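You operate a simulated robot arm through the tools that you are given. There is no shell and no other tool.

You are at the controls of a simulated robot arm. One attempt, no reset.

JOB
Move the second stop to Mark 3 and the fourth stop to Mark 7, clamp both, then push try.

The check looks at the end state, three seconds after you hand in, the way a careful person would. Anything else that was tipped, shoved, dropped, spilled or broken makes it a failure.

ROBOT AND FRAMES
A 7-joint arm with a fingered hand on a trunk, on a base that moves. Base frame: it is fixed to the floor where the robot stands at the start and does not move with it; the origin is under the middle of the robot, x ahead of it, y to its left, z up. Lengths are in mm, angles in degrees, forces in N, time in s.
With the tool pointing down near the work surface it reaches from about 100 to 640 mm from the robot's upright axis, wherever it stands. Its first joint turns from -166.0 to 166.0 degrees. Places, roughly: try button [1200, 600, 1200]. Payload 4 kg.
The TCP is the grasp point between the finger pads, 26 mm short of the fingertips. In the tool frame z runs along the fingers and y along their closing line. The gripper opens to 148 mm; its body begins 73 mm behind the TCP. The gripper is a hand of 3 fingers: y runs from the thumb to the fingers, the wrist lies at [0, 0, -239] in the tool frame.
Orientation is that of the tool frame in the base frame, as a unit quaternion [x, y, z, w]. With the fingers straight down and closing along the base's y, the tool's x points along the base's -x, its y along +y and its z along -z.

CONTROLS
- The arm moves only by the tool drive_tool. Its argument "series" is a list that holds one entry, the list of rows, each a list of 6 numbers: the shift along the tool's x, y, z in mm, then the turn, a rotation vector about the tool's x, y, z in degrees. In form: [[[tx, ty, tz, rx, ry, rz], ...]]. A call has 1 to 20 rows; each row is the pose to reach, as a shift and turn from the pose commanded when the call began, along the tool's axes at that moment. Rows are played at 5 a second. More than 50 mm and 8.6 degrees between two rows, and nothing of the call is played. Where a pose cannot be reached the arm comes as near as it can. A force on the tool above 90 N (or 10 N above the force at the start of the call, whichever is more), or a blocked arm, ends the call early, and 0.2 s more pass. In this call time passes only in rows, and 0.2 s behind the last. The reply holds the time, the measured pose of the TCP, the force on the tool along the base axes, the opening and the grip force, in the units named above and with some noise, with the torque about the TCP (base axes, N m) and any sound that the robot's microphone picked up.
- Cameras (640 x 400 px; columns grow to the right, rows downward): "scene" is now at [15.4, 145.5, 1610.8]; the picture's right is [0.03, -1.00, 0.00], its down [-0.40, -0.01, -0.92] and it looks along [0.92, 0.03, -0.40] (base axes); focal length 269 px, centre (320, 200). "wrist" rides on the gripper at [68, -39, -90] in the tool frame; the picture's right is [0.50, 0.87, 0.00], its down [-0.65, 0.38, -0.65] and it looks along [-0.57, 0.33, 0.76] (tool axes); focal length 222 px, centre (320, 200). There is no depth. A picture from a camera that has moved, and an enlarged one, comes with that camera's place and axes in the base frame and with its lens. The place of the scene camera against the robot may be out by one fixed shift of up to 25 mm in any direction.
- capture(camera): a new picture of that camera. No time passes.
- raise_lower(by): slides the trunk up (or, below 0, down) by that many mm; the arm and the scene camera ride with it, the base frame stays. It gives what a move gives, with no picture.
- base_move(legs): drives the robot by 1 to 6 legs, each [ahead, left, turn to the left] in mm, mm and degrees, along the robot's own axes; the way and the turn of a leg run together, so that a leg with both is an arc; at most 1500 mm and 180 degrees a leg. The arm and the cameras ride along, it lands a little off, and it stops where it bumps. It gives what a move gives.
- curl_fingers(finger1, finger2, thumb_bend): sets how far each is bent, from 0 (flat) to 100 (curled in); at 30 the hand is open as for a grip, at 70 the pads meet at the TCP. One left out holds its place. A second passes; each finger stops where it meets its share of the squeeze, and holds until it gets a number again. It is the only way to open and close the hand. It gives what a move gives, with no picture; readings hold the bend of each and the force on the fingers (four entries, about 0 where the hand has none), thumb and palm.
- head_to(pan, tilt): turns the head with the scene camera to pan (to the left, within 155 degrees either way) and tilt (down, from -29 to 69), counted from straight ahead of the robot. It gives what a move gives.
- enlarge(camera, box): a new picture of the part [left, top, right, bottom] of that camera's present view, enlarged. No time passes.
- hand_in(): hands the job in; it is judged then, once.

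Nothing tells you exact positions but the pictures and the camera data. Unless the task says otherwise, let go and move clear before handing in.

The tools are called after "Emit:" as a command line: name --argument value ..., lists and objects as JSON in quotes. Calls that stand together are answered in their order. drive_tool: Moves the arm, as the interface text tells. Its arguments: {"type":"object","properties":{"series":{"type":"array","items":{"type":"array","items":{"type":"array","items":{"type":"number"}}}}},"required":["series"]} The other tools are called the same way: raise_lower (by) moves the trunk up or down; curl_fingers (finger1, finger2, thumb_bend) moves the fingers one by one; base_move (legs) drives the base; head_to (pan, tilt) turns the head that bears the scene camera; capture (camera) takes a picture; enlarge (camera, box) takes an enlarged picture of a part of a camera's view; hand_in () hands the job in.

At the start:

```text
t: 0.0
ee_pos: [388.9, 185.7, 1357.4]
tool_rot: [0.0, 1.0, 0.0, 0.0]
ft_force: [1.1, -0.1, -0.5]
moment: [-0.01, -0.04, -0.01]
width: 148.0
finger_force: 0.1
shape: jaw
bend: [30.0, 30.0, 30.0]
finger forces: [0.0, 0.0, 0.1, 0.0, 0.0, 0.0]
trunk travel left (down, up): [-542.0, 48.0]
robot x, y, heading: [-3.6, 0.6, 0.1]
head pan, tilt (commanded): [1.6, 23.6]
```

scene: 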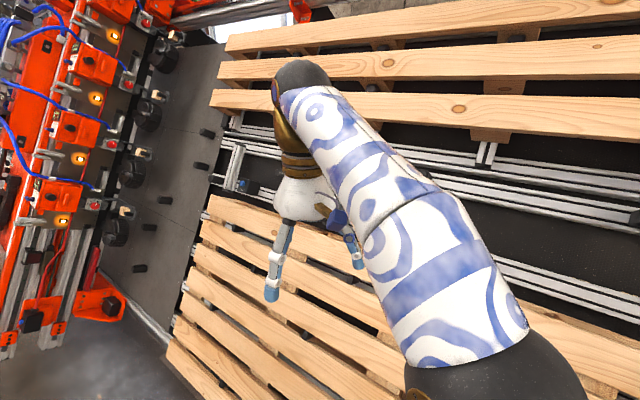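
wrist: 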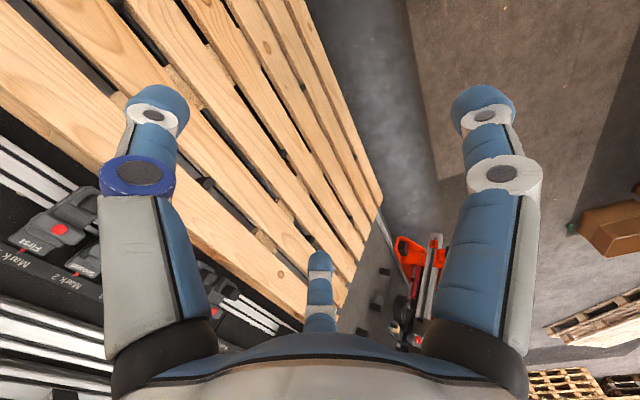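

I see a pallet-like conveyor table ahead, an orange machine to the left, and in the wrist view a rail with stops ("First", "Second") and marks. I'll look closer before moving anything.

Emit:
enlarge --camera "wrist" --box '[0, 150, 320, 350]'

Emit:
enlarge --camera "scene" --box '[0, 0, 320, 200]'

Emit:
enlarge --camera "scene" --box '[180, 100, 640, 388]'

```text
2.00 times, centred on (160, 250) of wrist
camera zoom: at [320.3, 146.5, 1446.4], right [-0.5, 0.87, 0.0], down [0.65, 0.38, 0.65], along [0.57, 0.33, -0.76], focal length 444 px, centre (640, 100)
```

zoom: 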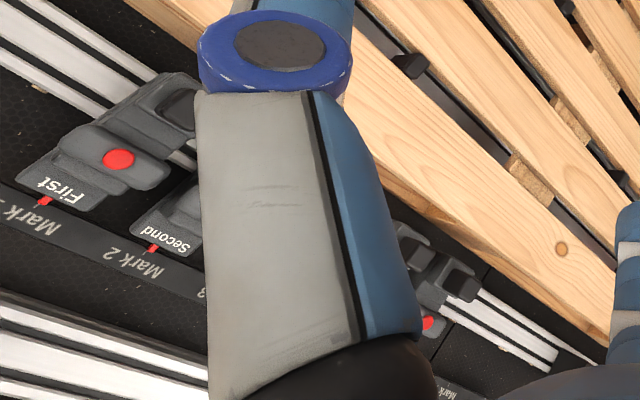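

```text
2.00 times, centred on (160, 100) of scene
camera zoom: at [15.4, 145.5, 1610.8], right [0.03, -1.0, 0.0], down [-0.4, -0.01, -0.92], along [0.92, 0.03, -0.4], focal length 538 px, centre (640, 400)
```

zoom: 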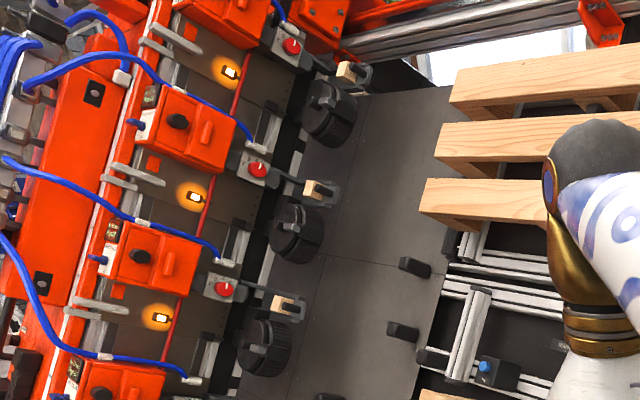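

```text
1.39 times, centred on (410, 244) of scene
camera zoom: at [15.4, 145.5, 1610.8], right [0.03, -1.0, 0.0], down [-0.4, -0.01, -0.92], along [0.92, 0.03, -0.4], focal length 373 px, centre (195, 139)
```

zoom: 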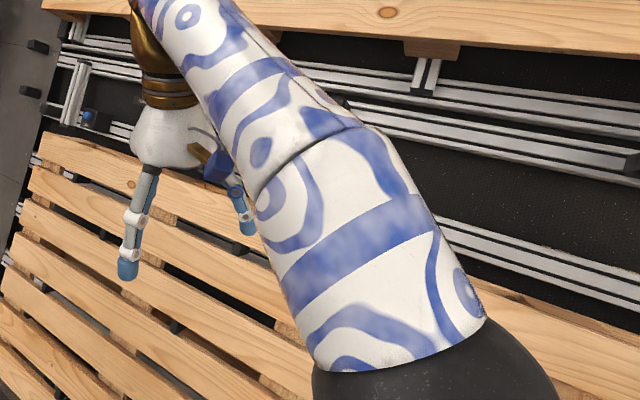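

The arm blocks the direct view, so I'll pan the head to see around it.

Emit:
head_to --pan -25 --tilt 25

Emit:
capture --camera "scene"

Emit:
head_to --pan 35 --tilt 20

Emit:
capture --camera "scene"

```text
t: 0.9
ee_pos: [388.7, 185.1, 1356.1]
tool_rot: [0.0, 1.0, -0.001, -0.001]
ft_force: [0.3, -1.0, 0.6]
moment: [0.0, -0.04, -0.05]
width: 148.1
finger_force: 0.1
shape: jaw
bend: [30.0, 30.0, 30.0]
finger forces: [0.0, 0.0, 0.0, 0.0, 0.0, 0.0]
trunk travel left (down, up): [-542.0, 48.0]
robot x, y, heading: [-2.6, -1.6, -0.0]
head pan, tilt (commanded): [-25.0, 25.0]
```

```text
taken
camera scene: at [6.5, 104.0, 1608.6], right [-0.42, -0.91, 0.0], down [-0.38, 0.18, -0.91], along [0.82, -0.38, -0.42], focal length 269 px, centre (320, 200)
```

scene: 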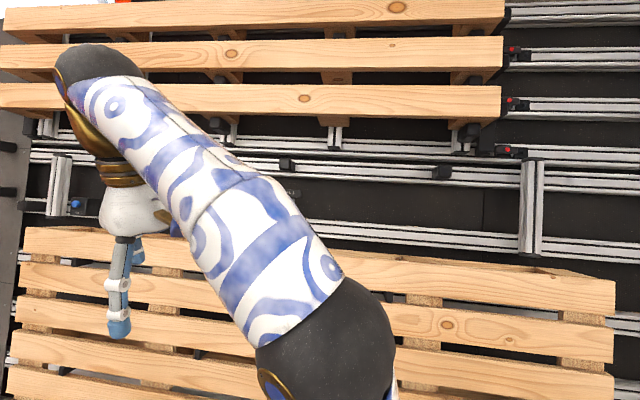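

```text
t: 2.2
ee_pos: [388.7, 185.6, 1356.0]
tool_rot: [0.0, 1.0, 0.0, 0.0]
ft_force: [0.6, -0.6, 0.5]
moment: [0.02, -0.01, 0.02]
width: 147.8
finger_force: 0.0
shape: jaw
bend: [30.0, 30.0, 30.0]
finger forces: [0.1, 0.1, 0.0, 0.1, 0.0, 0.0]
trunk travel left (down, up): [-542.0, 48.0]
robot x, y, heading: [-1.2, -1.6, -0.2]
head pan, tilt (commanded): [35.0, 20.0]
```

```text
taken
camera scene: at [-0.7, 196.3, 1616.7], right [0.57, -0.82, 0.0], down [-0.28, -0.2, -0.94], along [0.77, 0.54, -0.34], focal length 269 px, centre (320, 200)
```

scene: 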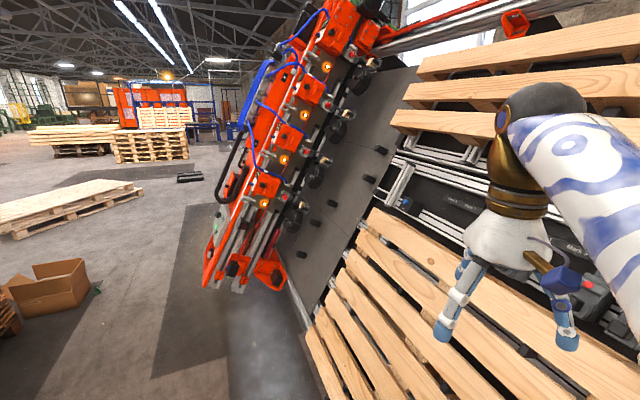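

The work panel is a steep wall in front of the robot with pallets and a rail of stops between them; the arm hides the stops. I'll zoom on the visible stops, then swing the arm aside.

Emit:
enlarge --camera "scene" --box '[340, 80, 640, 340]'

Emit:
head_to --pan 150 --tilt 25

Emit:
capture --camera "scene"

Emit:
head_to --pan -150 --tilt 25

Emit:
capture --camera "scene"

Emit:
head_to --pan -90 --tilt 25

Emit:
capture --camera "scene"

```text
1.54 times, centred on (490, 210) of scene
camera zoom: at [-0.7, 196.3, 1616.7], right [0.57, -0.82, 0.0], down [-0.28, -0.2, -0.94], along [0.77, 0.54, -0.34], focal length 414 px, centre (58, 185)
```

zoom: 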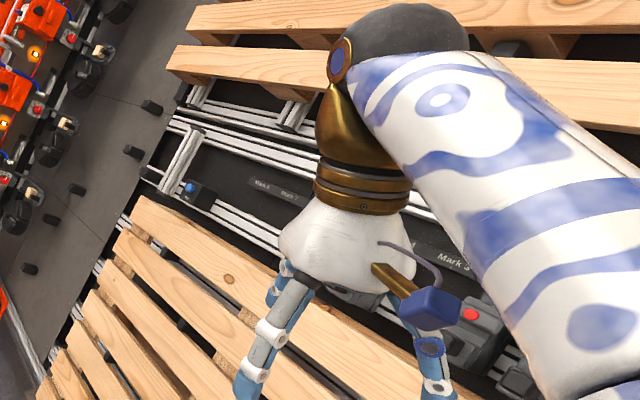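

```text
t: 4.2
ee_pos: [388.9, 185.4, 1355.1]
tool_rot: [0.001, 1.0, 0.0, 0.0]
ft_force: [-0.1, -0.1, -0.3]
moment: [0.0, 0.0, 0.0]
width: 147.8
finger_force: 0.0
shape: jaw
bend: [30.0, 30.0, 30.0]
finger forces: [0.1, 0.0, 0.1, 0.0, 0.0, 0.0]
trunk travel left (down, up): [-542.0, 48.0]
robot x, y, heading: [0.9, 1.1, 0.0]
head pan, tilt (commanded): [150.0, 25.0]
```

```text
taken
camera scene: at [-156.8, 189.0, 1608.6], right [0.5, 0.87, 0.0], down [0.37, -0.21, -0.91], along [-0.78, 0.45, -0.42], focal length 269 px, centre (320, 200)
```

scene: 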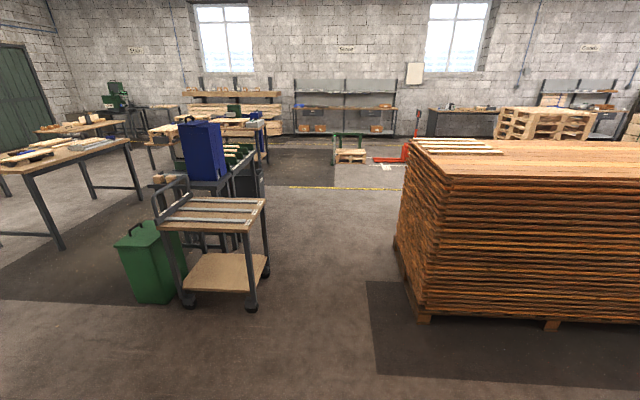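

```text
t: 8.2
ee_pos: [389.0, 185.8, 1356.4]
tool_rot: [0.0, 1.0, 0.0, 0.0]
ft_force: [-0.5, -0.6, 0.5]
moment: [0.0, -0.01, 0.0]
width: 147.9
finger_force: 0.0
shape: jaw
bend: [30.0, 30.0, 30.0]
finger forces: [0.0, 0.1, 0.0, 0.0, 0.0, 0.0]
trunk travel left (down, up): [-542.0, 48.0]
robot x, y, heading: [-3.9, -1.3, 0.0]
head pan, tilt (commanded): [-150.0, 25.0]
```

```text
taken
camera scene: at [-156.8, 96.8, 1608.6], right [-0.5, 0.87, 0.0], down [0.37, 0.21, -0.91], along [-0.78, -0.45, -0.42], focal length 269 px, centre (320, 200)
```

scene: 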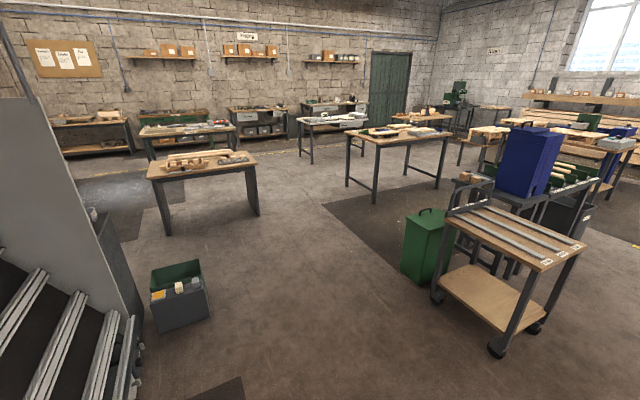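

```text
t: 9.5
ee_pos: [387.9, 185.5, 1354.6]
tool_rot: [0.0, 1.0, 0.0, 0.001]
ft_force: [0.0, -0.2, -1.8]
moment: [0.02, 0.02, 0.0]
width: 148.0
finger_force: 0.0
shape: jaw
bend: [30.0, 30.0, 30.0]
finger forces: [0.0, 0.0, 0.0, 0.1, 0.1, 0.0]
trunk travel left (down, up): [-542.0, 48.0]
robot x, y, heading: [0.0, -0.2, -0.1]
head pan, tilt (commanded): [-90.0, 25.0]
```

```text
taken
camera scene: at [-77.1, 50.8, 1608.6], right [-1.0, 0.0, 0.0], down [0.0, 0.42, -0.91], along [0.0, -0.91, -0.42], focal length 269 px, centre (320, 200)
```

scene: 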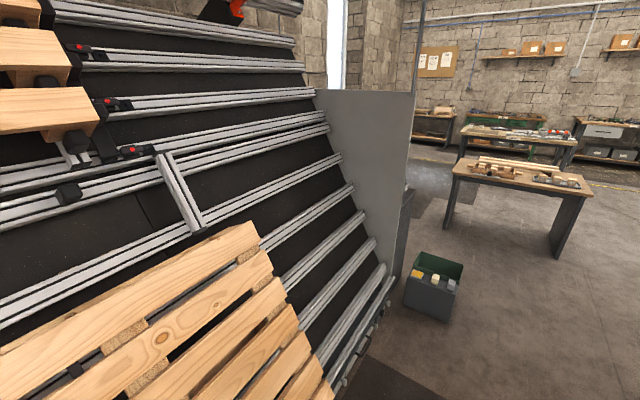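

The panel is yawed about 20° relative to the robot, with its right side nearer. The floor behind is clear for over a metre, so I'll back up 500 mm for room and then swing the arm out of the camera's view.

Emit:
base_move --legs '[[-500, 0, 0]]'

Emit:
head_to --pan -10 --tilt 20

Emit:
capture --camera "scene"

Emit:
capture --camera "wrist"

```text
t: 12.5
ee_pos: [-116.0, 186.8, 1356.1]
tool_rot: [-0.002, 1.0, 0.0, 0.0]
ft_force: [-0.1, 0.3, -0.3]
moment: [-0.01, -0.04, 0.02]
width: 147.7
finger_force: 0.1
shape: jaw
bend: [30.0, 30.0, 30.0]
finger forces: [0.1, 0.1, 0.0, 0.1, 0.0, 0.0]
trunk travel left (down, up): [-542.0, 48.0]
robot x, y, heading: [-501.4, 1.3, 0.4]
head pan, tilt (commanded): [-90.0, 25.0]
```

```text
t: 14.0
ee_pos: [-114.1, 186.4, 1355.9]
tool_rot: [-0.002, 1.0, 0.0, 0.001]
ft_force: [0.8, -0.1, 0.3]
moment: [0.0, 0.01, -0.01]
width: 148.1
finger_force: 0.1
shape: jaw
bend: [30.0, 30.0, 30.0]
finger forces: [0.1, 0.1, 0.0, 0.0, 0.0, 0.0]
trunk travel left (down, up): [-542.0, 48.0]
robot x, y, heading: [-501.1, -1.6, 0.4]
head pan, tilt (commanded): [-10.0, 20.0]
```

```text
taken
camera scene: at [-488.8, 126.1, 1616.7], right [-0.17, -0.99, 0.0], down [-0.34, 0.06, -0.94], along [0.93, -0.16, -0.34], focal length 269 px, centre (320, 200)
```

scene: 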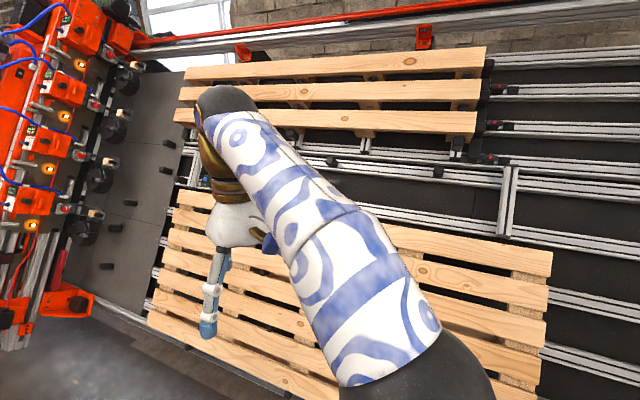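

```text
taken
camera wrist: at [-183.2, 146.7, 1446.4], right [-0.5, 0.86, 0.0], down [0.65, 0.38, 0.65], along [0.57, 0.33, -0.76], focal length 222 px, centre (320, 200)
```

wrist: 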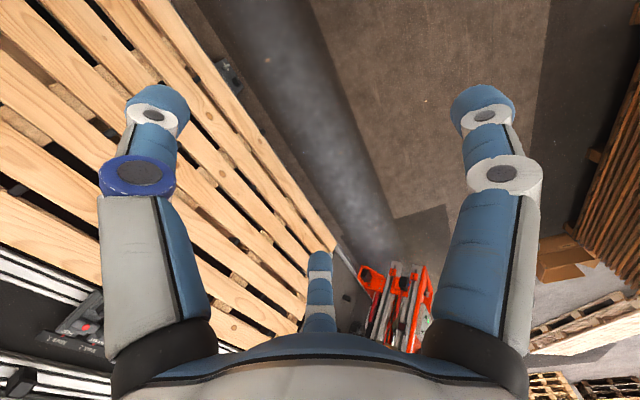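

Emit:
drive_tool --series '[[[0, -48, 0, 0, 0, 0], [0, -96, 0, 0, 0, 0], [0, -144, 0, 0, 0, 0], [0, -192, 0, 0, 0, 0], [0, -240, 0, 0, 0, 0], [0, -288, 0, 0, 0, 0], [0, -336, 0, 0, 0, 0], [0, -384, 0, 0, 0, 0], [0, -432, 0, 0, 0, 0], [10, -480, 0, 0, 0, 0], [30, -520, 0, 0, 0, 0], [60, -550, 0, 0, 0, 0]]]'

Emit:
capture --camera "scene"

```text
t: 16.6
ee_pos: [-189.8, -348.2, 1342.3]
tool_rot: [-0.002, 1.0, -0.001, 0.002]
ft_force: [-0.5, -0.2, 0.4]
moment: [0.0, -0.06, 0.03]
width: 147.9
finger_force: 0.2
shape: jaw
bend: [30.0, 30.0, 30.0]
finger forces: [0.1, 0.1, 0.0, 0.1, 0.0, 0.1]
out of reach, approached as far as the arm can: row 9, 10, 11, 12
trunk travel left (down, up): [-542.0, 48.0]
robot x, y, heading: [-503.8, -2.1, -0.1]
head pan, tilt (commanded): [-10.0, 20.0]
```

```text
taken
camera scene: at [-491.8, 125.3, 1616.9], right [-0.17, -0.99, 0.0], down [-0.33, 0.06, -0.94], along [0.93, -0.16, -0.34], focal length 269 px, centre (320, 200)
```

scene: 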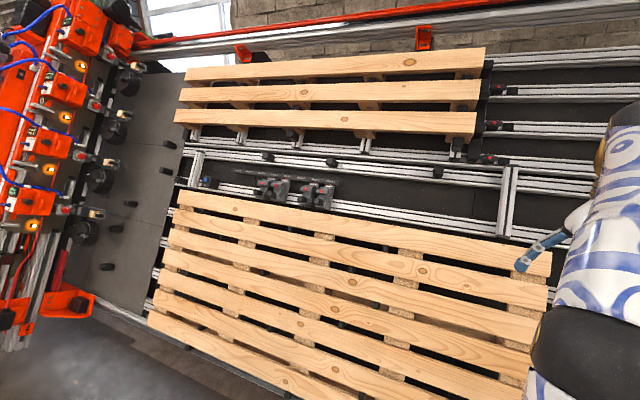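

Now the view is clear: the stops sit on the rail in the gap between the two pallets, to the left. I'll zoom in.

Emit:
enlarge --camera "scene" --box '[180, 140, 360, 230]'

Emit:
enlarge --camera "scene" --box '[190, 160, 350, 220]'

```text
3.56 times, centred on (270, 185) of scene
camera zoom: at [-491.8, 125.3, 1616.9], right [-0.17, -0.99, 0.0], down [-0.33, 0.06, -0.94], along [0.93, -0.16, -0.34], focal length 956 px, centre (498, 253)
```

zoom: 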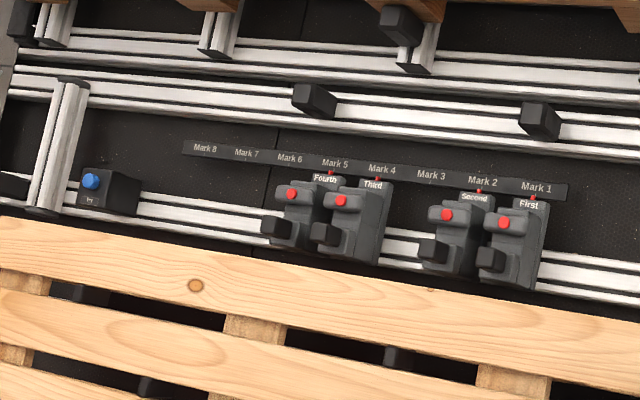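

```text
4.00 times, centred on (270, 190) of scene
camera zoom: at [-491.8, 125.3, 1616.9], right [-0.17, -0.99, 0.0], down [-0.33, 0.06, -0.94], along [0.93, -0.16, -0.34], focal length 1076 px, centre (520, 240)
```

zoom: 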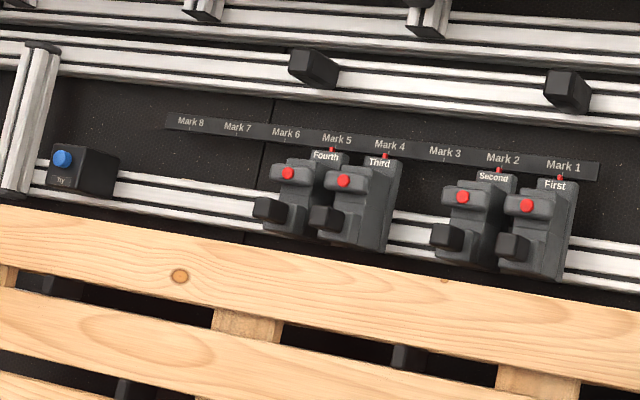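

I can read it: First at Mark 1, Second at Mark 2, Third at Mark 4, Fourth at Mark 5; the try button is further left. Rough triangulation puts Mark 1 near (870,-150,1220) and the panel yawed about 30°. I'll drive in front of the stops and face the panel for a second viewpoint.

Emit:
base_move --legs '[[650, 400, 0], [0, 0, -30]]'

Emit:
head_to --pan 0 --tilt 25

Emit:
capture --camera "scene"

```text
t: 22.2
ee_pos: [242.8, -51.7, 1342.5]
tool_rot: [0.256, 0.967, -0.001, 0.001]
ft_force: [0.1, -0.6, 0.0]
moment: [-0.01, 0.01, -0.02]
width: 147.7
finger_force: 0.1
shape: jaw
bend: [30.0, 30.0, 30.0]
finger forces: [0.0, 0.1, 0.0, 0.1, 0.0, 0.0]
trunk travel left (down, up): [-542.0, 48.0]
robot x, y, heading: [141.4, 403.8, -29.6]
head pan, tilt (commanded): [-10.0, 20.0]
```

```text
t: 22.9
ee_pos: [242.9, -52.9, 1341.4]
tool_rot: [0.255, 0.967, -0.002, -0.001]
ft_force: [0.1, 0.3, 0.0]
moment: [-0.01, 0.01, -0.01]
width: 147.9
finger_force: 0.1
shape: jaw
bend: [30.0, 30.0, 30.0]
finger forces: [0.0, 0.0, 0.0, 0.0, 0.0, 0.0]
trunk travel left (down, up): [-542.0, 48.0]
robot x, y, heading: [139.4, 404.8, -29.7]
head pan, tilt (commanded): [0.0, 25.0]
```

```text
taken
camera scene: at [226.4, 512.4, 1608.6], right [-0.49, -0.87, 0.0], down [-0.37, 0.21, -0.91], along [0.79, -0.45, -0.42], focal length 269 px, centre (320, 200)
```

scene: 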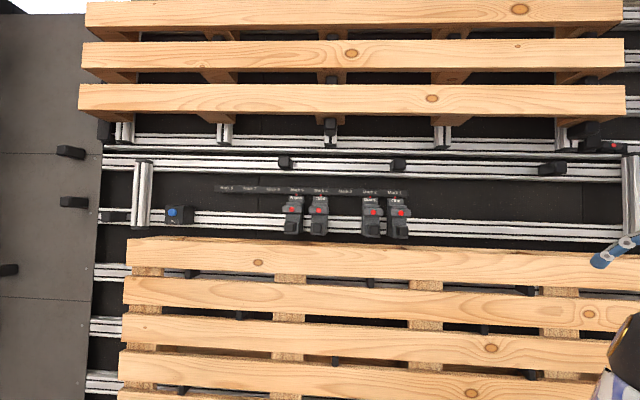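

Emit:
enlarge --camera "scene" --box '[140, 150, 300, 250]'

Emit:
enlarge --camera "scene" --box '[270, 170, 430, 270]'

```text
4.00 times, centred on (220, 200) of scene
camera zoom: at [226.4, 512.4, 1608.6], right [-0.49, -0.87, 0.0], down [-0.37, 0.21, -0.91], along [0.79, -0.45, -0.42], focal length 1076 px, centre (720, 200)
```

zoom: 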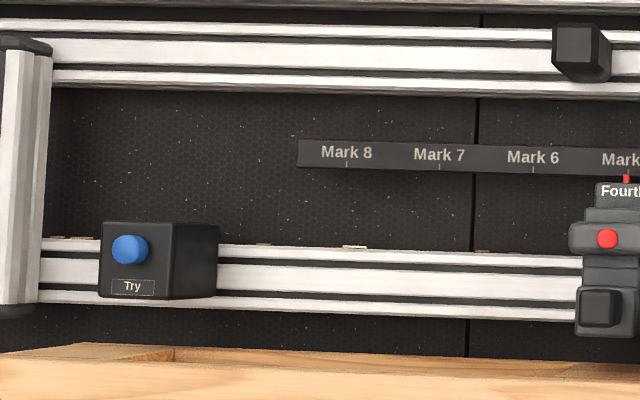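

```text
4.00 times, centred on (350, 220) of scene
camera zoom: at [226.4, 512.4, 1608.6], right [-0.49, -0.87, 0.0], down [-0.37, 0.21, -0.91], along [0.79, -0.45, -0.42], focal length 1076 px, centre (200, 120)
```

zoom: 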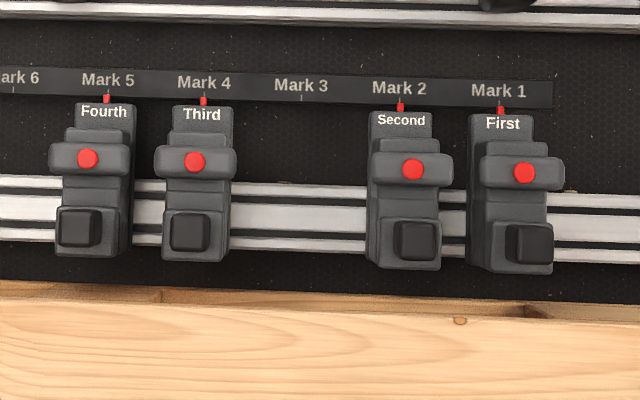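

Triangulating from the two views: Mark 1 ≈ (872,-168,1204), Mark 5 ≈ (1081,131,1202), about 91 mm per mark, panel yawed ~35°, try button ≈ (1256,553,1157). The red dots stand ~110 mm and the black blocks ~155 mm proud of the strip. Next I bring the arm in front of the robot and point the tool forward to look at the stops with the wrist camera.

Emit:
drive_tool --series '[[[-15, 40, 8, 0, 0, 0], [-30, 80, 16, 0, 0, 0], [-45, 120, 24, 0, 0, 0], [-60, 160, 32, 0, 0, 0], [-80, 196, 40, 0, 0, 0]]]'

Emit:
drive_tool --series '[[[-27.9, 4.2, 22, 0, -7.5, 0], [-55.2, 8.3, 40, 0, -15, 0], [-81.5, 12.5, 54, 0, -22.5, 0], [-106.2, 16.7, 64.3, 0, -30, 0], [-128.8, 20.8, 71, 0, -37.5, 0], [-149, 25, 74.5, 0, -45, 0], [-166.3, 29.2, 75.1, 0, -52.5, 0], [-180.3, 33.3, 73.2, 0, -60, 0], [-190.8, 37.5, 69.2, 0, -67.5, 0], [-197.5, 41.7, 63.7, 0, -75, 0], [-200.2, 45.8, 57.1, 0, -82.5, 0], [-199, 50, 50, 0, -90, 0]]]'

Emit:
capture --camera "scene"

Emit:
capture --camera "wrist"

```text
t: 24.1
ee_pos: [409.7, 79.4, 1301.2]
tool_rot: [0.255, 0.967, -0.002, 0.001]
ft_force: [-0.2, 0.6, -0.3]
moment: [0.01, -0.02, 0.02]
width: 148.0
finger_force: 0.0
shape: jaw
bend: [30.0, 30.0, 30.0]
finger forces: [0.0, 0.0, 0.1, 0.0, 0.1, 0.0]
trunk travel left (down, up): [-542.0, 48.0]
robot x, y, heading: [139.9, 404.8, -29.6]
head pan, tilt (commanded): [0.0, 25.0]
```

```text
t: 26.7
ee_pos: [604.7, 24.0, 1250.8]
tool_rot: [0.179, 0.683, -0.179, 0.685]
ft_force: [0.0, 0.4, 0.6]
moment: [0.0, -0.02, 0.02]
width: 148.0
finger_force: 0.1
shape: jaw
bend: [30.0, 30.0, 30.0]
finger forces: [0.0, 0.1, 0.1, 0.1, 0.0, 0.0]
out of reach, approached as far as the arm can: row 9, 10
trunk travel left (down, up): [-542.0, 48.0]
robot x, y, heading: [140.9, 406.3, -29.7]
head pan, tilt (commanded): [0.0, 25.0]
```

```text
taken
camera scene: at [224.7, 511.6, 1608.8], right [-0.49, -0.87, 0.0], down [-0.37, 0.21, -0.91], along [0.79, -0.45, -0.42], focal length 269 px, centre (320, 200)
```

scene: 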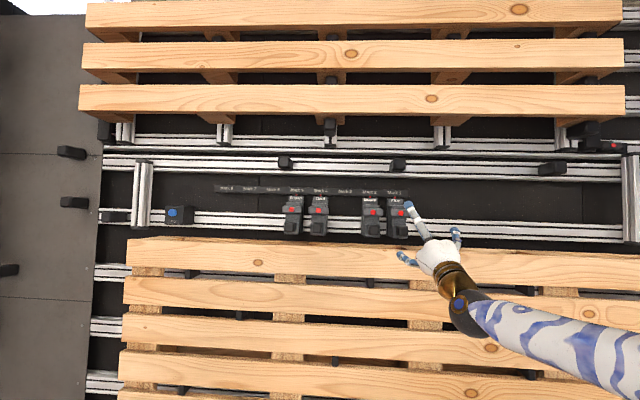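

```text
taken
camera wrist: at [506.6, 34.3, 1182.6], right [0.43, 0.75, -0.5], down [-0.38, 0.65, 0.65], along [0.82, -0.09, 0.57], focal length 222 px, centre (320, 200)
```

wrist: 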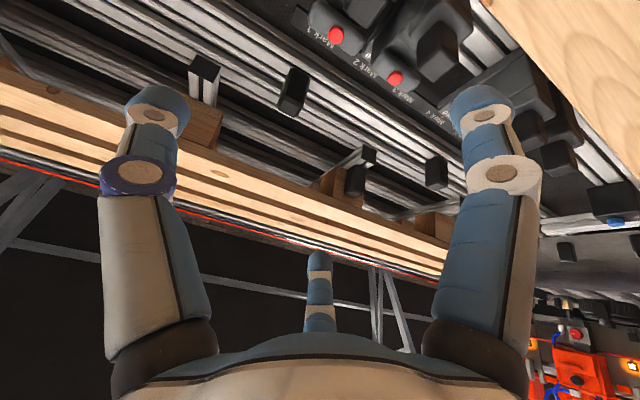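

The arm is now pointing forward safely clear of the panel. I'll zoom the scene camera tightly onto the stops to understand the clamps.

Emit:
enlarge --camera "scene" --box '[355, 188, 411, 244]'

Emit:
enlarge --camera "scene" --box '[276, 186, 340, 242]'

Emit:
enlarge --camera "wrist" --box '[280, 0, 600, 200]'

```text
7.14 times, centred on (383, 216) of scene
camera zoom: at [224.7, 511.6, 1608.8], right [-0.49, -0.87, 0.0], down [-0.37, 0.21, -0.91], along [0.79, -0.45, -0.42], focal length 1920 px, centre (-130, 86)
```

zoom: 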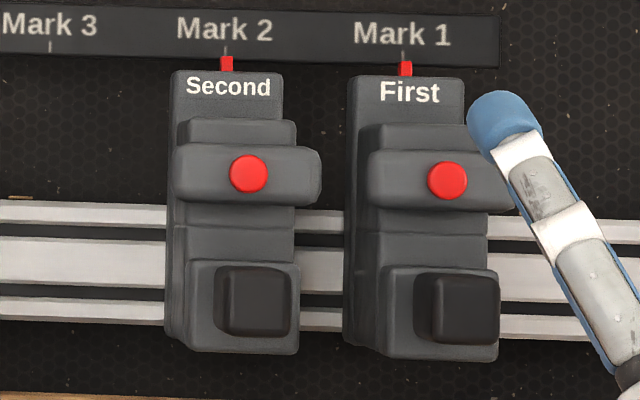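

```text
7.14 times, centred on (308, 214) of scene
camera zoom: at [224.7, 511.6, 1608.8], right [-0.49, -0.87, 0.0], down [-0.37, 0.21, -0.91], along [0.79, -0.45, -0.42], focal length 1920 px, centre (406, 100)
```

zoom: 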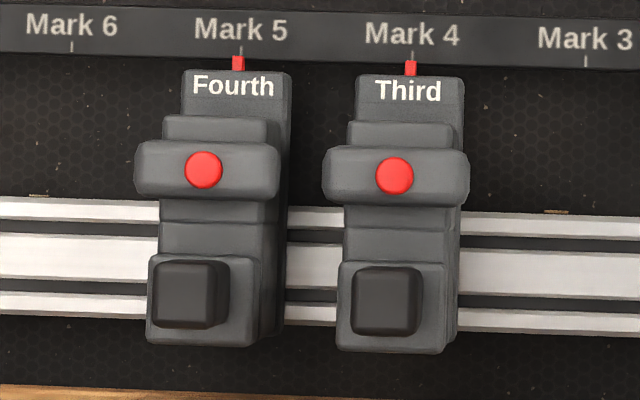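

```text
2.00 times, centred on (440, 100) of wrist
camera zoom: at [506.6, 34.3, 1182.6], right [0.43, 0.75, -0.5], down [-0.38, 0.65, 0.65], along [0.82, -0.09, 0.57], focal length 444 px, centre (80, 400)
```

zoom: 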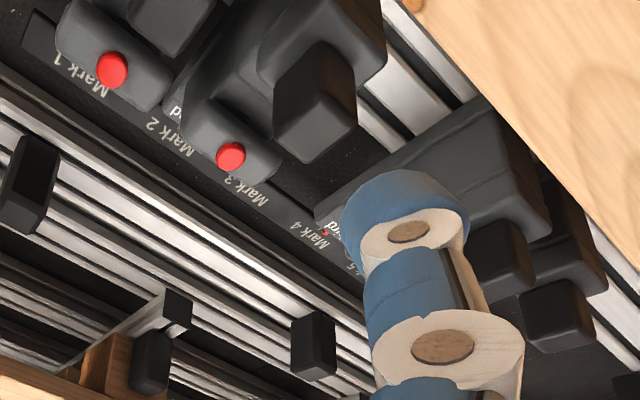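

Emit:
enlarge --camera "scene" --box '[540, 110, 640, 180]'

Emit:
head_to --pan -40 --tilt 15

Emit:
capture --camera "scene"

```text
5.71 times, centred on (590, 145) of scene
camera zoom: at [224.7, 511.6, 1608.8], right [-0.49, -0.87, 0.0], down [-0.37, 0.21, -0.91], along [0.79, -0.45, -0.42], focal length 1536 px, centre (-1223, 514)
```

zoom: 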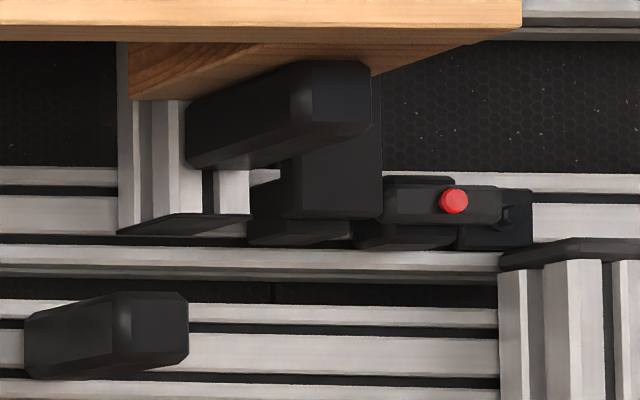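

```text
t: 27.8
ee_pos: [606.4, 24.4, 1249.8]
tool_rot: [0.179, 0.684, -0.181, 0.684]
ft_force: [0.4, 0.4, 0.3]
moment: [0.01, 0.0, 0.04]
width: 147.8
finger_force: 0.0
shape: jaw
bend: [30.0, 30.0, 30.0]
finger forces: [0.1, 0.1, 0.1, 0.1, 0.1, 0.1]
trunk travel left (down, up): [-542.0, 48.0]
robot x, y, heading: [144.4, 404.3, -29.7]
head pan, tilt (commanded): [-40.0, 15.0]
```

```text
taken
camera scene: at [179.0, 470.5, 1624.8], right [-0.94, -0.35, 0.0], down [-0.09, 0.24, -0.97], along [0.34, -0.91, -0.26], focal length 269 px, centre (320, 200)
```

scene: 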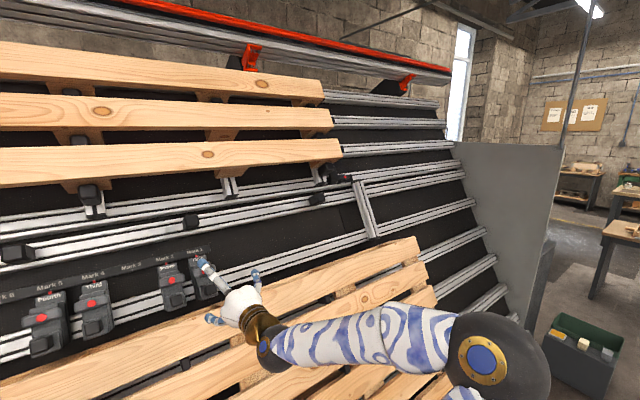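

Emit:
enlarge --camera "scene" --box '[0, 240, 240, 370]'

Emit:
enlarge --camera "scene" --box '[20, 270, 120, 365]'

Emit:
enlarge --camera "scene" --box '[145, 240, 225, 320]'

```text
2.67 times, centred on (120, 305) of scene
camera zoom: at [179.0, 470.5, 1624.8], right [-0.94, -0.35, 0.0], down [-0.09, 0.24, -0.97], along [0.34, -0.91, -0.26], focal length 717 px, centre (853, -80)
```

zoom: 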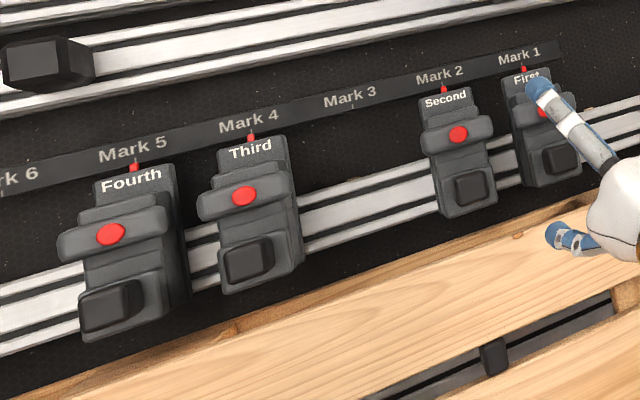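

```text
4.21 times, centred on (70, 318) of scene
camera zoom: at [179.0, 470.5, 1624.8], right [-0.94, -0.35, 0.0], down [-0.09, 0.24, -0.97], along [0.34, -0.91, -0.26], focal length 1132 px, centre (1373, -295)
```

zoom: 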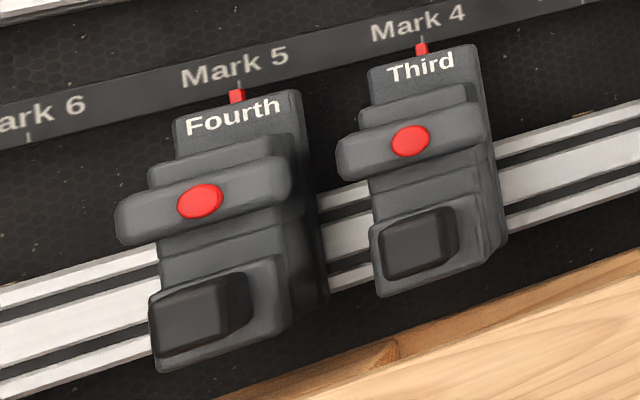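

```text
5.00 times, centred on (185, 280) of scene
camera zoom: at [179.0, 470.5, 1624.8], right [-0.94, -0.35, 0.0], down [-0.09, 0.24, -0.97], along [0.34, -0.91, -0.26], focal length 1344 px, centre (995, -200)
```

zoom: 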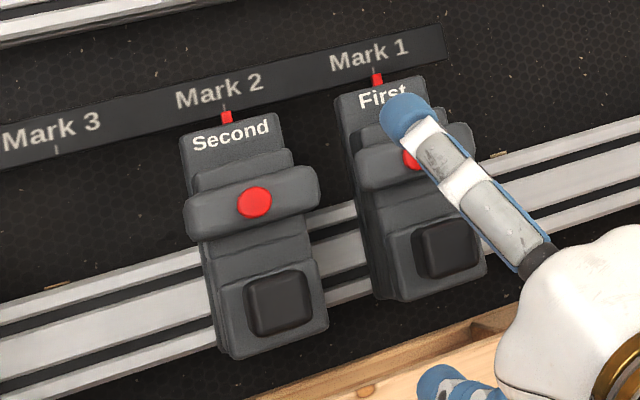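

Emit:
enlarge --camera "wrist" --box '[300, 0, 480, 112]'

Emit:
enlarge --camera "wrist" --box '[420, 20, 600, 200]'

```text
3.56 times, centred on (390, 56) of wrist
camera zoom: at [507.8, 34.9, 1183.2], right [0.43, 0.75, -0.5], down [-0.38, 0.65, 0.65], along [0.82, -0.09, 0.57], focal length 790 px, centre (71, 712)
```

zoom: 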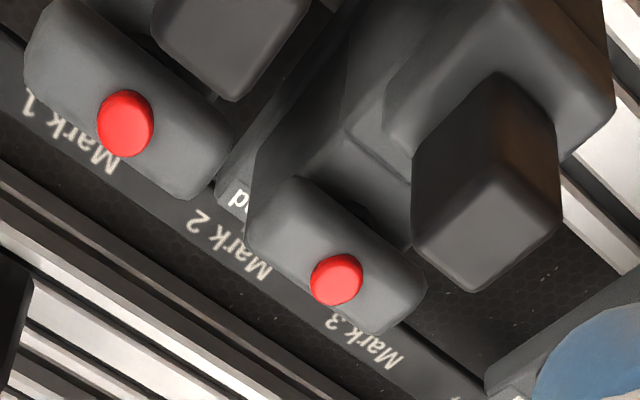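

```text
2.22 times, centred on (510, 110) of wrist
camera zoom: at [507.8, 34.9, 1183.2], right [0.43, 0.75, -0.5], down [-0.38, 0.65, 0.65], along [0.82, -0.09, 0.57], focal length 494 px, centre (-102, 400)
```

zoom: 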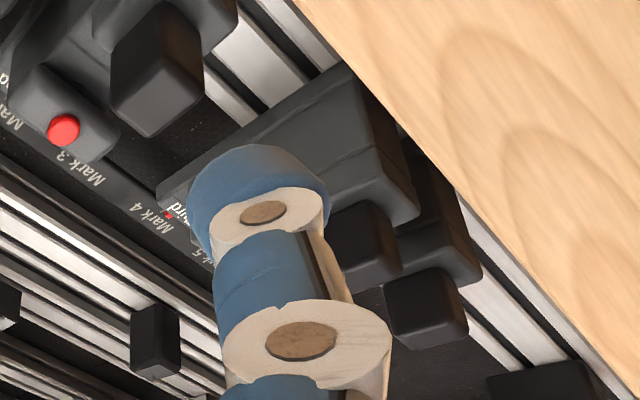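

The stops are identical: slab with pointer, a cross-bar with a red button, and a black block. I need a closer look to understand the clamp, so I'll square the robot up to the panel and roll the hand so the wrist camera sits on top.

Emit:
base_move --legs '[[0, 0, -5.2]]'

Emit:
drive_tool --series '[[[0, 0, 0, 0, 0, -8.333], [0, 0, 0, 0, 0, -16.667], [0, 0, 0, 0, 0, -25], [0, 0, 0, 0, 0, -33.333], [0, 0, 0, 0, 0, -41.667], [0, 0, 0, 0, 0, -50], [0, 0, 0, 0, 0, -58.333], [0, 0, 0, 0, 0, -66.667], [0, 0, 0, 0, 0, -75], [0, 0, 0, 0, 0, -83.333], [0, 0, 0, 0, 0, -91.667], [0, 0, 0, 0, 0, -100], [0, 0, 0, 0, 0, -108.333], [0, 0, 0, 0, 0, -116.667], [0, 0, 0, 0, 0, -125], [0, 0, 0, 0, 0, -133.333], [0, 0, 0, 0, 0, -141.667], [0, 0, 0, 0, 0, -150]]]'

Emit:
capture --camera "wrist"

```text
t: 28.7
ee_pos: [570.8, -16.6, 1250.1]
tool_rot: [0.21, 0.674, -0.213, 0.675]
ft_force: [0.2, 0.9, 0.3]
moment: [0.02, -0.01, 0.0]
width: 148.1
finger_force: 0.0
shape: jaw
bend: [30.0, 30.0, 30.0]
finger forces: [0.0, 0.0, 0.0, 0.0, 0.0, 0.0]
trunk travel left (down, up): [-542.0, 48.0]
robot x, y, heading: [143.1, 404.9, -34.9]
head pan, tilt (commanded): [-40.0, 15.0]
```

```text
t: 32.5
ee_pos: [571.0, -16.2, 1250.3]
tool_rot: [0.598, -0.377, 0.707, 0.031]
ft_force: [0.0, -0.2, -0.7]
moment: [0.0, 0.02, 0.0]
width: 148.2
finger_force: 0.1
shape: jaw
bend: [30.0, 30.0, 30.0]
finger forces: [0.0, 0.1, 0.0, 0.1, 0.1, 0.0]
out of reach, approached as far as the arm can: row 13
trunk travel left (down, up): [-542.0, 48.0]
robot x, y, heading: [144.5, 403.2, -34.8]
head pan, tilt (commanded): [-40.0, 15.0]
```

```text
taken
camera wrist: at [495.5, 35.5, 1328.6], right [-0.57, -0.82, 0.01], down [-0.54, 0.37, -0.76], along [0.62, -0.43, -0.65], focal length 222 px, centre (320, 200)
```

wrist: 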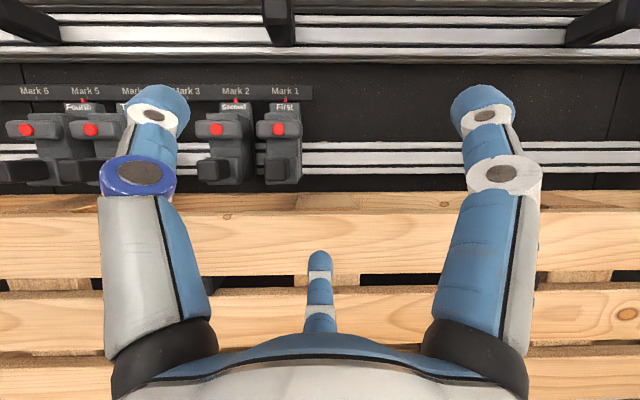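

The view is now level, so heading −34.9° is square to the panel. I'll move the hand left and closer (still ~50 mm clear of the blocks) to inspect the Second stop.

Emit:
drive_tool --series '[[[-15, -38, 20, 0, 0, 0], [-30, -75, 40, 0, 0, 0], [-45, -113, 60, 0, 0, 0], [-60, -150, 80, 0, 0, 0], [-74, -188, 100, 0, 0, 0]]]'

Emit:
capture --camera "wrist"

Emit:
enlarge --camera "wrist" --box '[160, 40, 480, 240]'

```text
t: 33.7
ee_pos: [766.4, 90.1, 1280.3]
tool_rot: [0.597, -0.377, 0.708, 0.03]
ft_force: [-0.3, -0.1, -1.2]
moment: [0.03, -0.01, 0.0]
width: 148.3
finger_force: 0.1
shape: jaw
bend: [30.0, 30.0, 30.0]
finger forces: [0.1, 0.0, 0.0, 0.1, 0.1, 0.0]
trunk travel left (down, up): [-542.0, 48.0]
robot x, y, heading: [147.7, 405.0, -34.6]
head pan, tilt (commanded): [-40.0, 15.0]
```

```text
taken
camera wrist: at [692.5, 141.6, 1357.6], right [-0.57, -0.82, 0.0], down [-0.54, 0.37, -0.76], along [0.62, -0.43, -0.65], focal length 222 px, centre (320, 200)
```

wrist: 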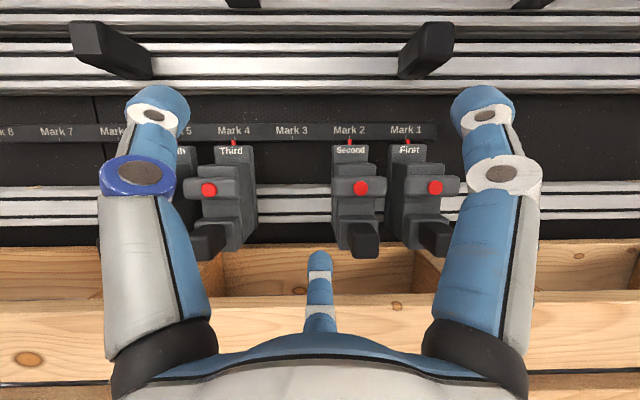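

```text
2.00 times, centred on (320, 140) of wrist
camera zoom: at [692.5, 141.6, 1357.6], right [-0.57, -0.82, 0.0], down [-0.54, 0.37, -0.76], along [0.62, -0.43, -0.65], focal length 444 px, centre (320, 320)
```

zoom: 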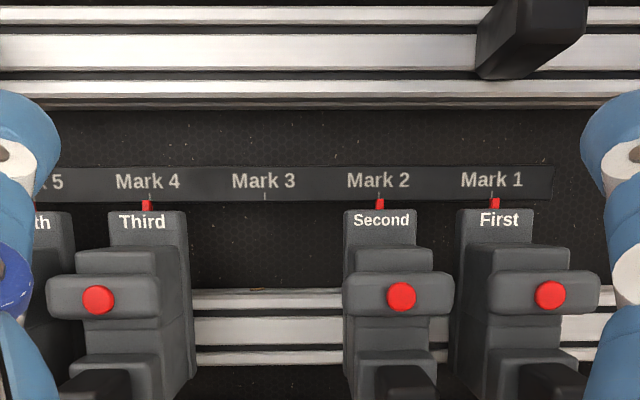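

Emit:
enlarge --camera "wrist" --box '[180, 130, 280, 265]'

Emit:
enlarge --camera "wrist" --box '[320, 130, 460, 265]'

```text
2.96 times, centred on (230, 198) of wrist
camera zoom: at [692.5, 141.6, 1357.6], right [-0.57, -0.82, 0.0], down [-0.54, 0.37, -0.76], along [0.62, -0.43, -0.65], focal length 658 px, centre (587, 207)
```

zoom: 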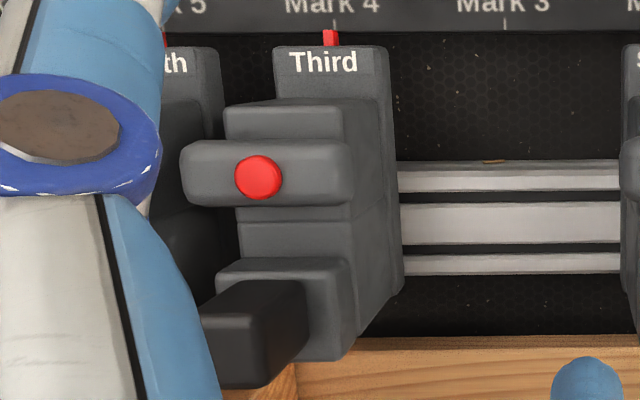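

```text
2.96 times, centred on (390, 198) of wrist
camera zoom: at [692.5, 141.6, 1357.6], right [-0.57, -0.82, 0.0], down [-0.54, 0.37, -0.76], along [0.62, -0.43, -0.65], focal length 658 px, centre (113, 207)
```

zoom: 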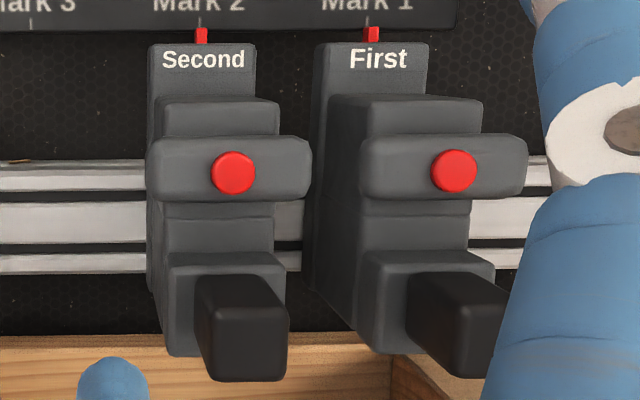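

Each stop has a body on the rail, a wider bar with a red button, and the black pin. To see how the clamp works I'll shift the base 400 mm left, parallel to the panel, and yaw the hand to view the Fourth stop from its side.

Emit:
base_move --legs '[[0, 400, 0]]'

Emit:
capture --camera "wrist"

```text
t: 36.1
ee_pos: [988.0, 403.2, 1279.5]
tool_rot: [0.596, -0.379, 0.707, 0.033]
ft_force: [0.4, 0.2, -0.2]
moment: [0.01, 0.0, 0.01]
width: 148.0
finger_force: 0.0
shape: jaw
bend: [30.0, 30.0, 30.0]
finger forces: [0.0, 0.0, 0.0, 0.1, 0.0, 0.0]
trunk travel left (down, up): [-542.0, 48.0]
robot x, y, heading: [361.1, 723.0, -35.1]
head pan, tilt (commanded): [-40.0, 15.0]
```

```text
taken
camera wrist: at [912.7, 454.9, 1357.5], right [-0.58, -0.82, 0.0], down [-0.53, 0.37, -0.76], along [0.62, -0.44, -0.65], focal length 222 px, centre (320, 200)
```

wrist: 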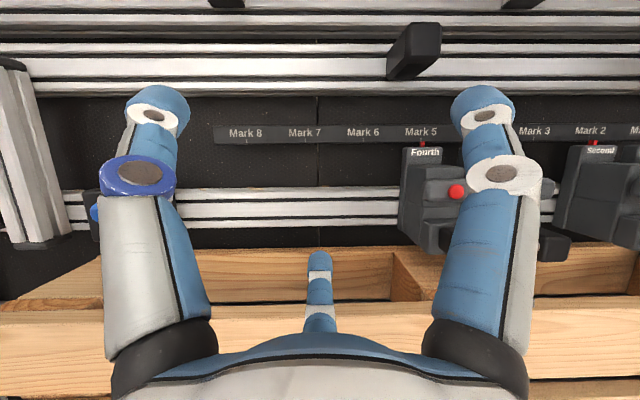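

Emit:
drive_tool --series '[[[0, 0, 0, -6.06, 3.5, 0], [0, 0, 0, -12.1, 7, 0], [0, 0, 0, -18.2, 10.5, 0], [0, 0, 0, -24.2, 14, 0], [0, 0, 0, -30.3, 17.5, 0]]]'

Emit:
capture --camera "wrist"

Emit:
enlarge --camera "wrist" --box '[280, 60, 480, 200]'

```text
t: 37.3
ee_pos: [988.4, 403.5, 1280.0]
tool_rot: [0.453, -0.541, 0.665, 0.244]
ft_force: [0.0, 1.4, 0.0]
moment: [-0.02, 0.03, 0.04]
width: 147.7
finger_force: 0.0
shape: jaw
bend: [30.0, 30.0, 30.0]
finger forces: [0.0, 0.1, 0.1, 0.1, 0.1, 0.0]
trunk travel left (down, up): [-542.0, 48.0]
robot x, y, heading: [363.5, 723.3, -35.3]
head pan, tilt (commanded): [-40.0, 15.0]
```

```text
taken
camera wrist: at [956.3, 487.8, 1357.7], right [-0.94, -0.34, 0.0], down [-0.22, 0.61, -0.76], along [0.26, -0.71, -0.65], focal length 222 px, centre (320, 200)
```

wrist: 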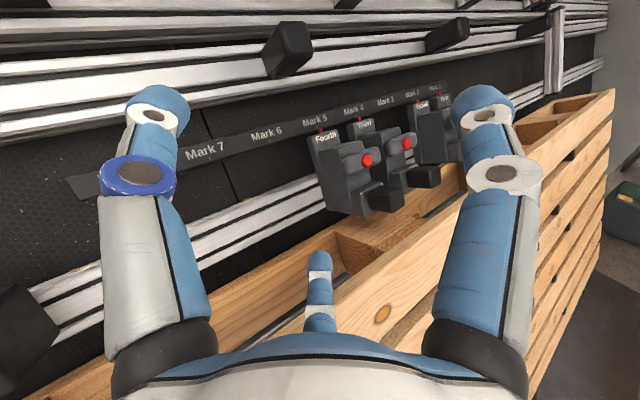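

```text
2.86 times, centred on (380, 130) of wrist
camera zoom: at [956.3, 487.8, 1357.7], right [-0.94, -0.34, 0.0], down [-0.22, 0.61, -0.76], along [0.26, -0.71, -0.65], focal length 635 px, centre (149, 400)
```

zoom: 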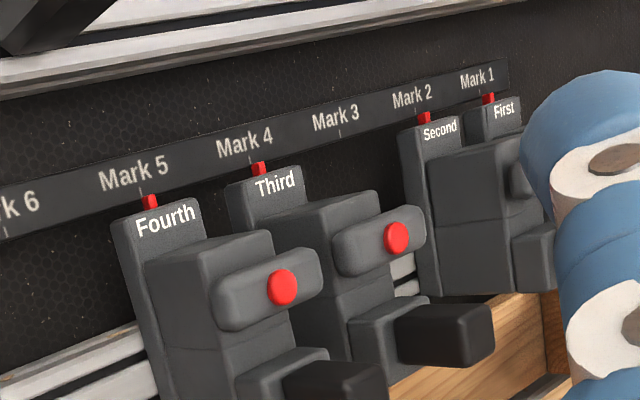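

Emit:
enlarge --camera "wrist" --box '[310, 110, 400, 220]'

Emit:
enlarge --camera "wrist" --box '[370, 115, 450, 195]'

```text
3.64 times, centred on (355, 165) of wrist
camera zoom: at [956.3, 487.8, 1357.7], right [-0.94, -0.34, 0.0], down [-0.22, 0.61, -0.76], along [0.26, -0.71, -0.65], focal length 808 px, centre (193, 327)
```

zoom: 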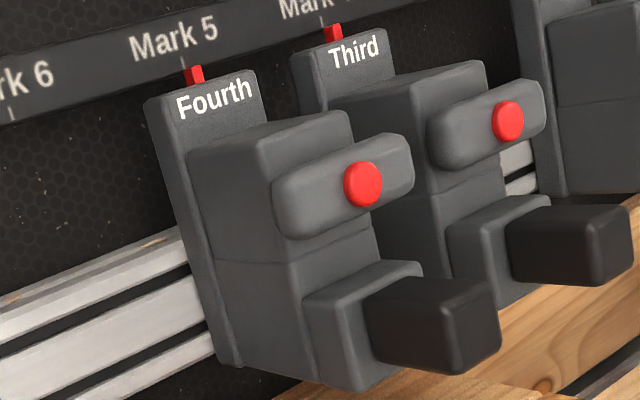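

```text
5.00 times, centred on (410, 155) of wrist
camera zoom: at [956.3, 487.8, 1357.7], right [-0.94, -0.34, 0.0], down [-0.22, 0.61, -0.76], along [0.26, -0.71, -0.65], focal length 1111 px, centre (-130, 425)
```

zoom: 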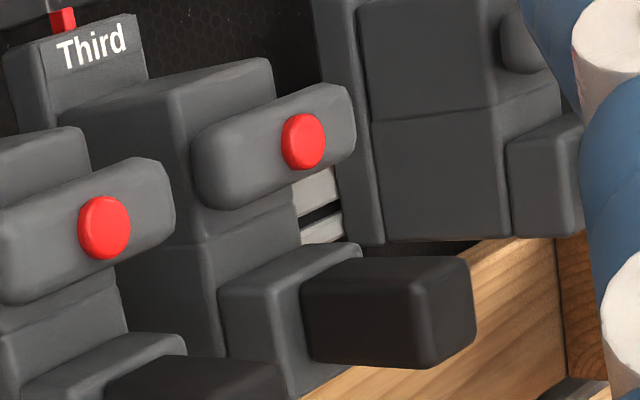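

The clamps look like a cross-bar handle with a red button on the front of each stop body. By wrist-camera triangulation, the Fourth's pointer is at (1078,150,1205) and its red button at (987,211,1199). I'll straighten the hand and shape one digit as a poker to test the button gently.

Emit:
drive_tool --series '[[[0, 0, 0, 6.06, -3.5, 0], [0, 0, 0, 12.1, -7, 0], [0, 0, 0, 18.2, -10.5, 0], [0, 0, 0, 24.2, -14, 0], [0, 0, 0, 30.3, -17.5, 0]]]'

Emit:
curl_fingers --finger1 100 --finger2 100 --thumb_bend 60

Emit:
capture --camera "wrist"

```text
t: 38.5
ee_pos: [987.6, 402.8, 1278.9]
tool_rot: [0.596, -0.379, 0.707, 0.033]
ft_force: [-0.9, 0.3, -0.5]
moment: [0.03, -0.03, -0.02]
width: 148.0
finger_force: 0.0
shape: jaw
bend: [30.0, 30.0, 30.0]
finger forces: [0.0, 0.0, 0.0, 0.0, 0.0, 0.0]
trunk travel left (down, up): [-542.0, 48.0]
robot x, y, heading: [363.4, 722.6, -35.0]
head pan, tilt (commanded): [-40.0, 15.0]
```

```text
t: 39.5
ee_pos: [987.1, 402.5, 1279.8]
tool_rot: [0.596, -0.38, 0.707, 0.034]
ft_force: [-0.1, -0.2, 0.0]
moment: [-0.01, 0.03, -0.01]
width: 10.9
finger_force: 0.0
shape: fingers
bend: [77.0, 77.0, 60.0]
finger forces: [0.1, 0.0, 0.0, 0.0, 0.1, 0.0]
trunk travel left (down, up): [-542.0, 48.0]
robot x, y, heading: [364.7, 724.3, -35.2]
head pan, tilt (commanded): [-40.0, 15.0]
```

```text
taken
camera wrist: at [912.4, 454.4, 1357.6], right [-0.58, -0.82, 0.0], down [-0.53, 0.37, -0.76], along [0.62, -0.44, -0.65], focal length 222 px, centre (320, 200)
```

wrist: 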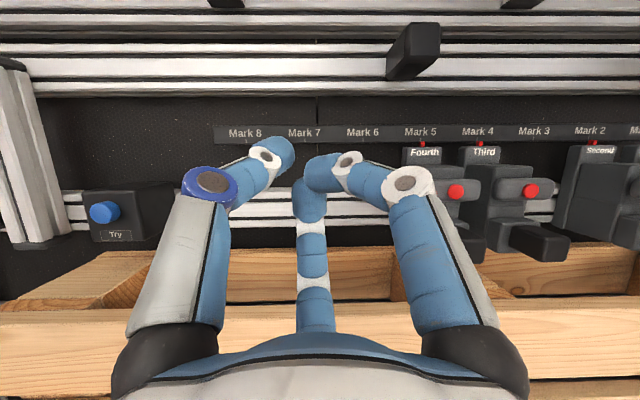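

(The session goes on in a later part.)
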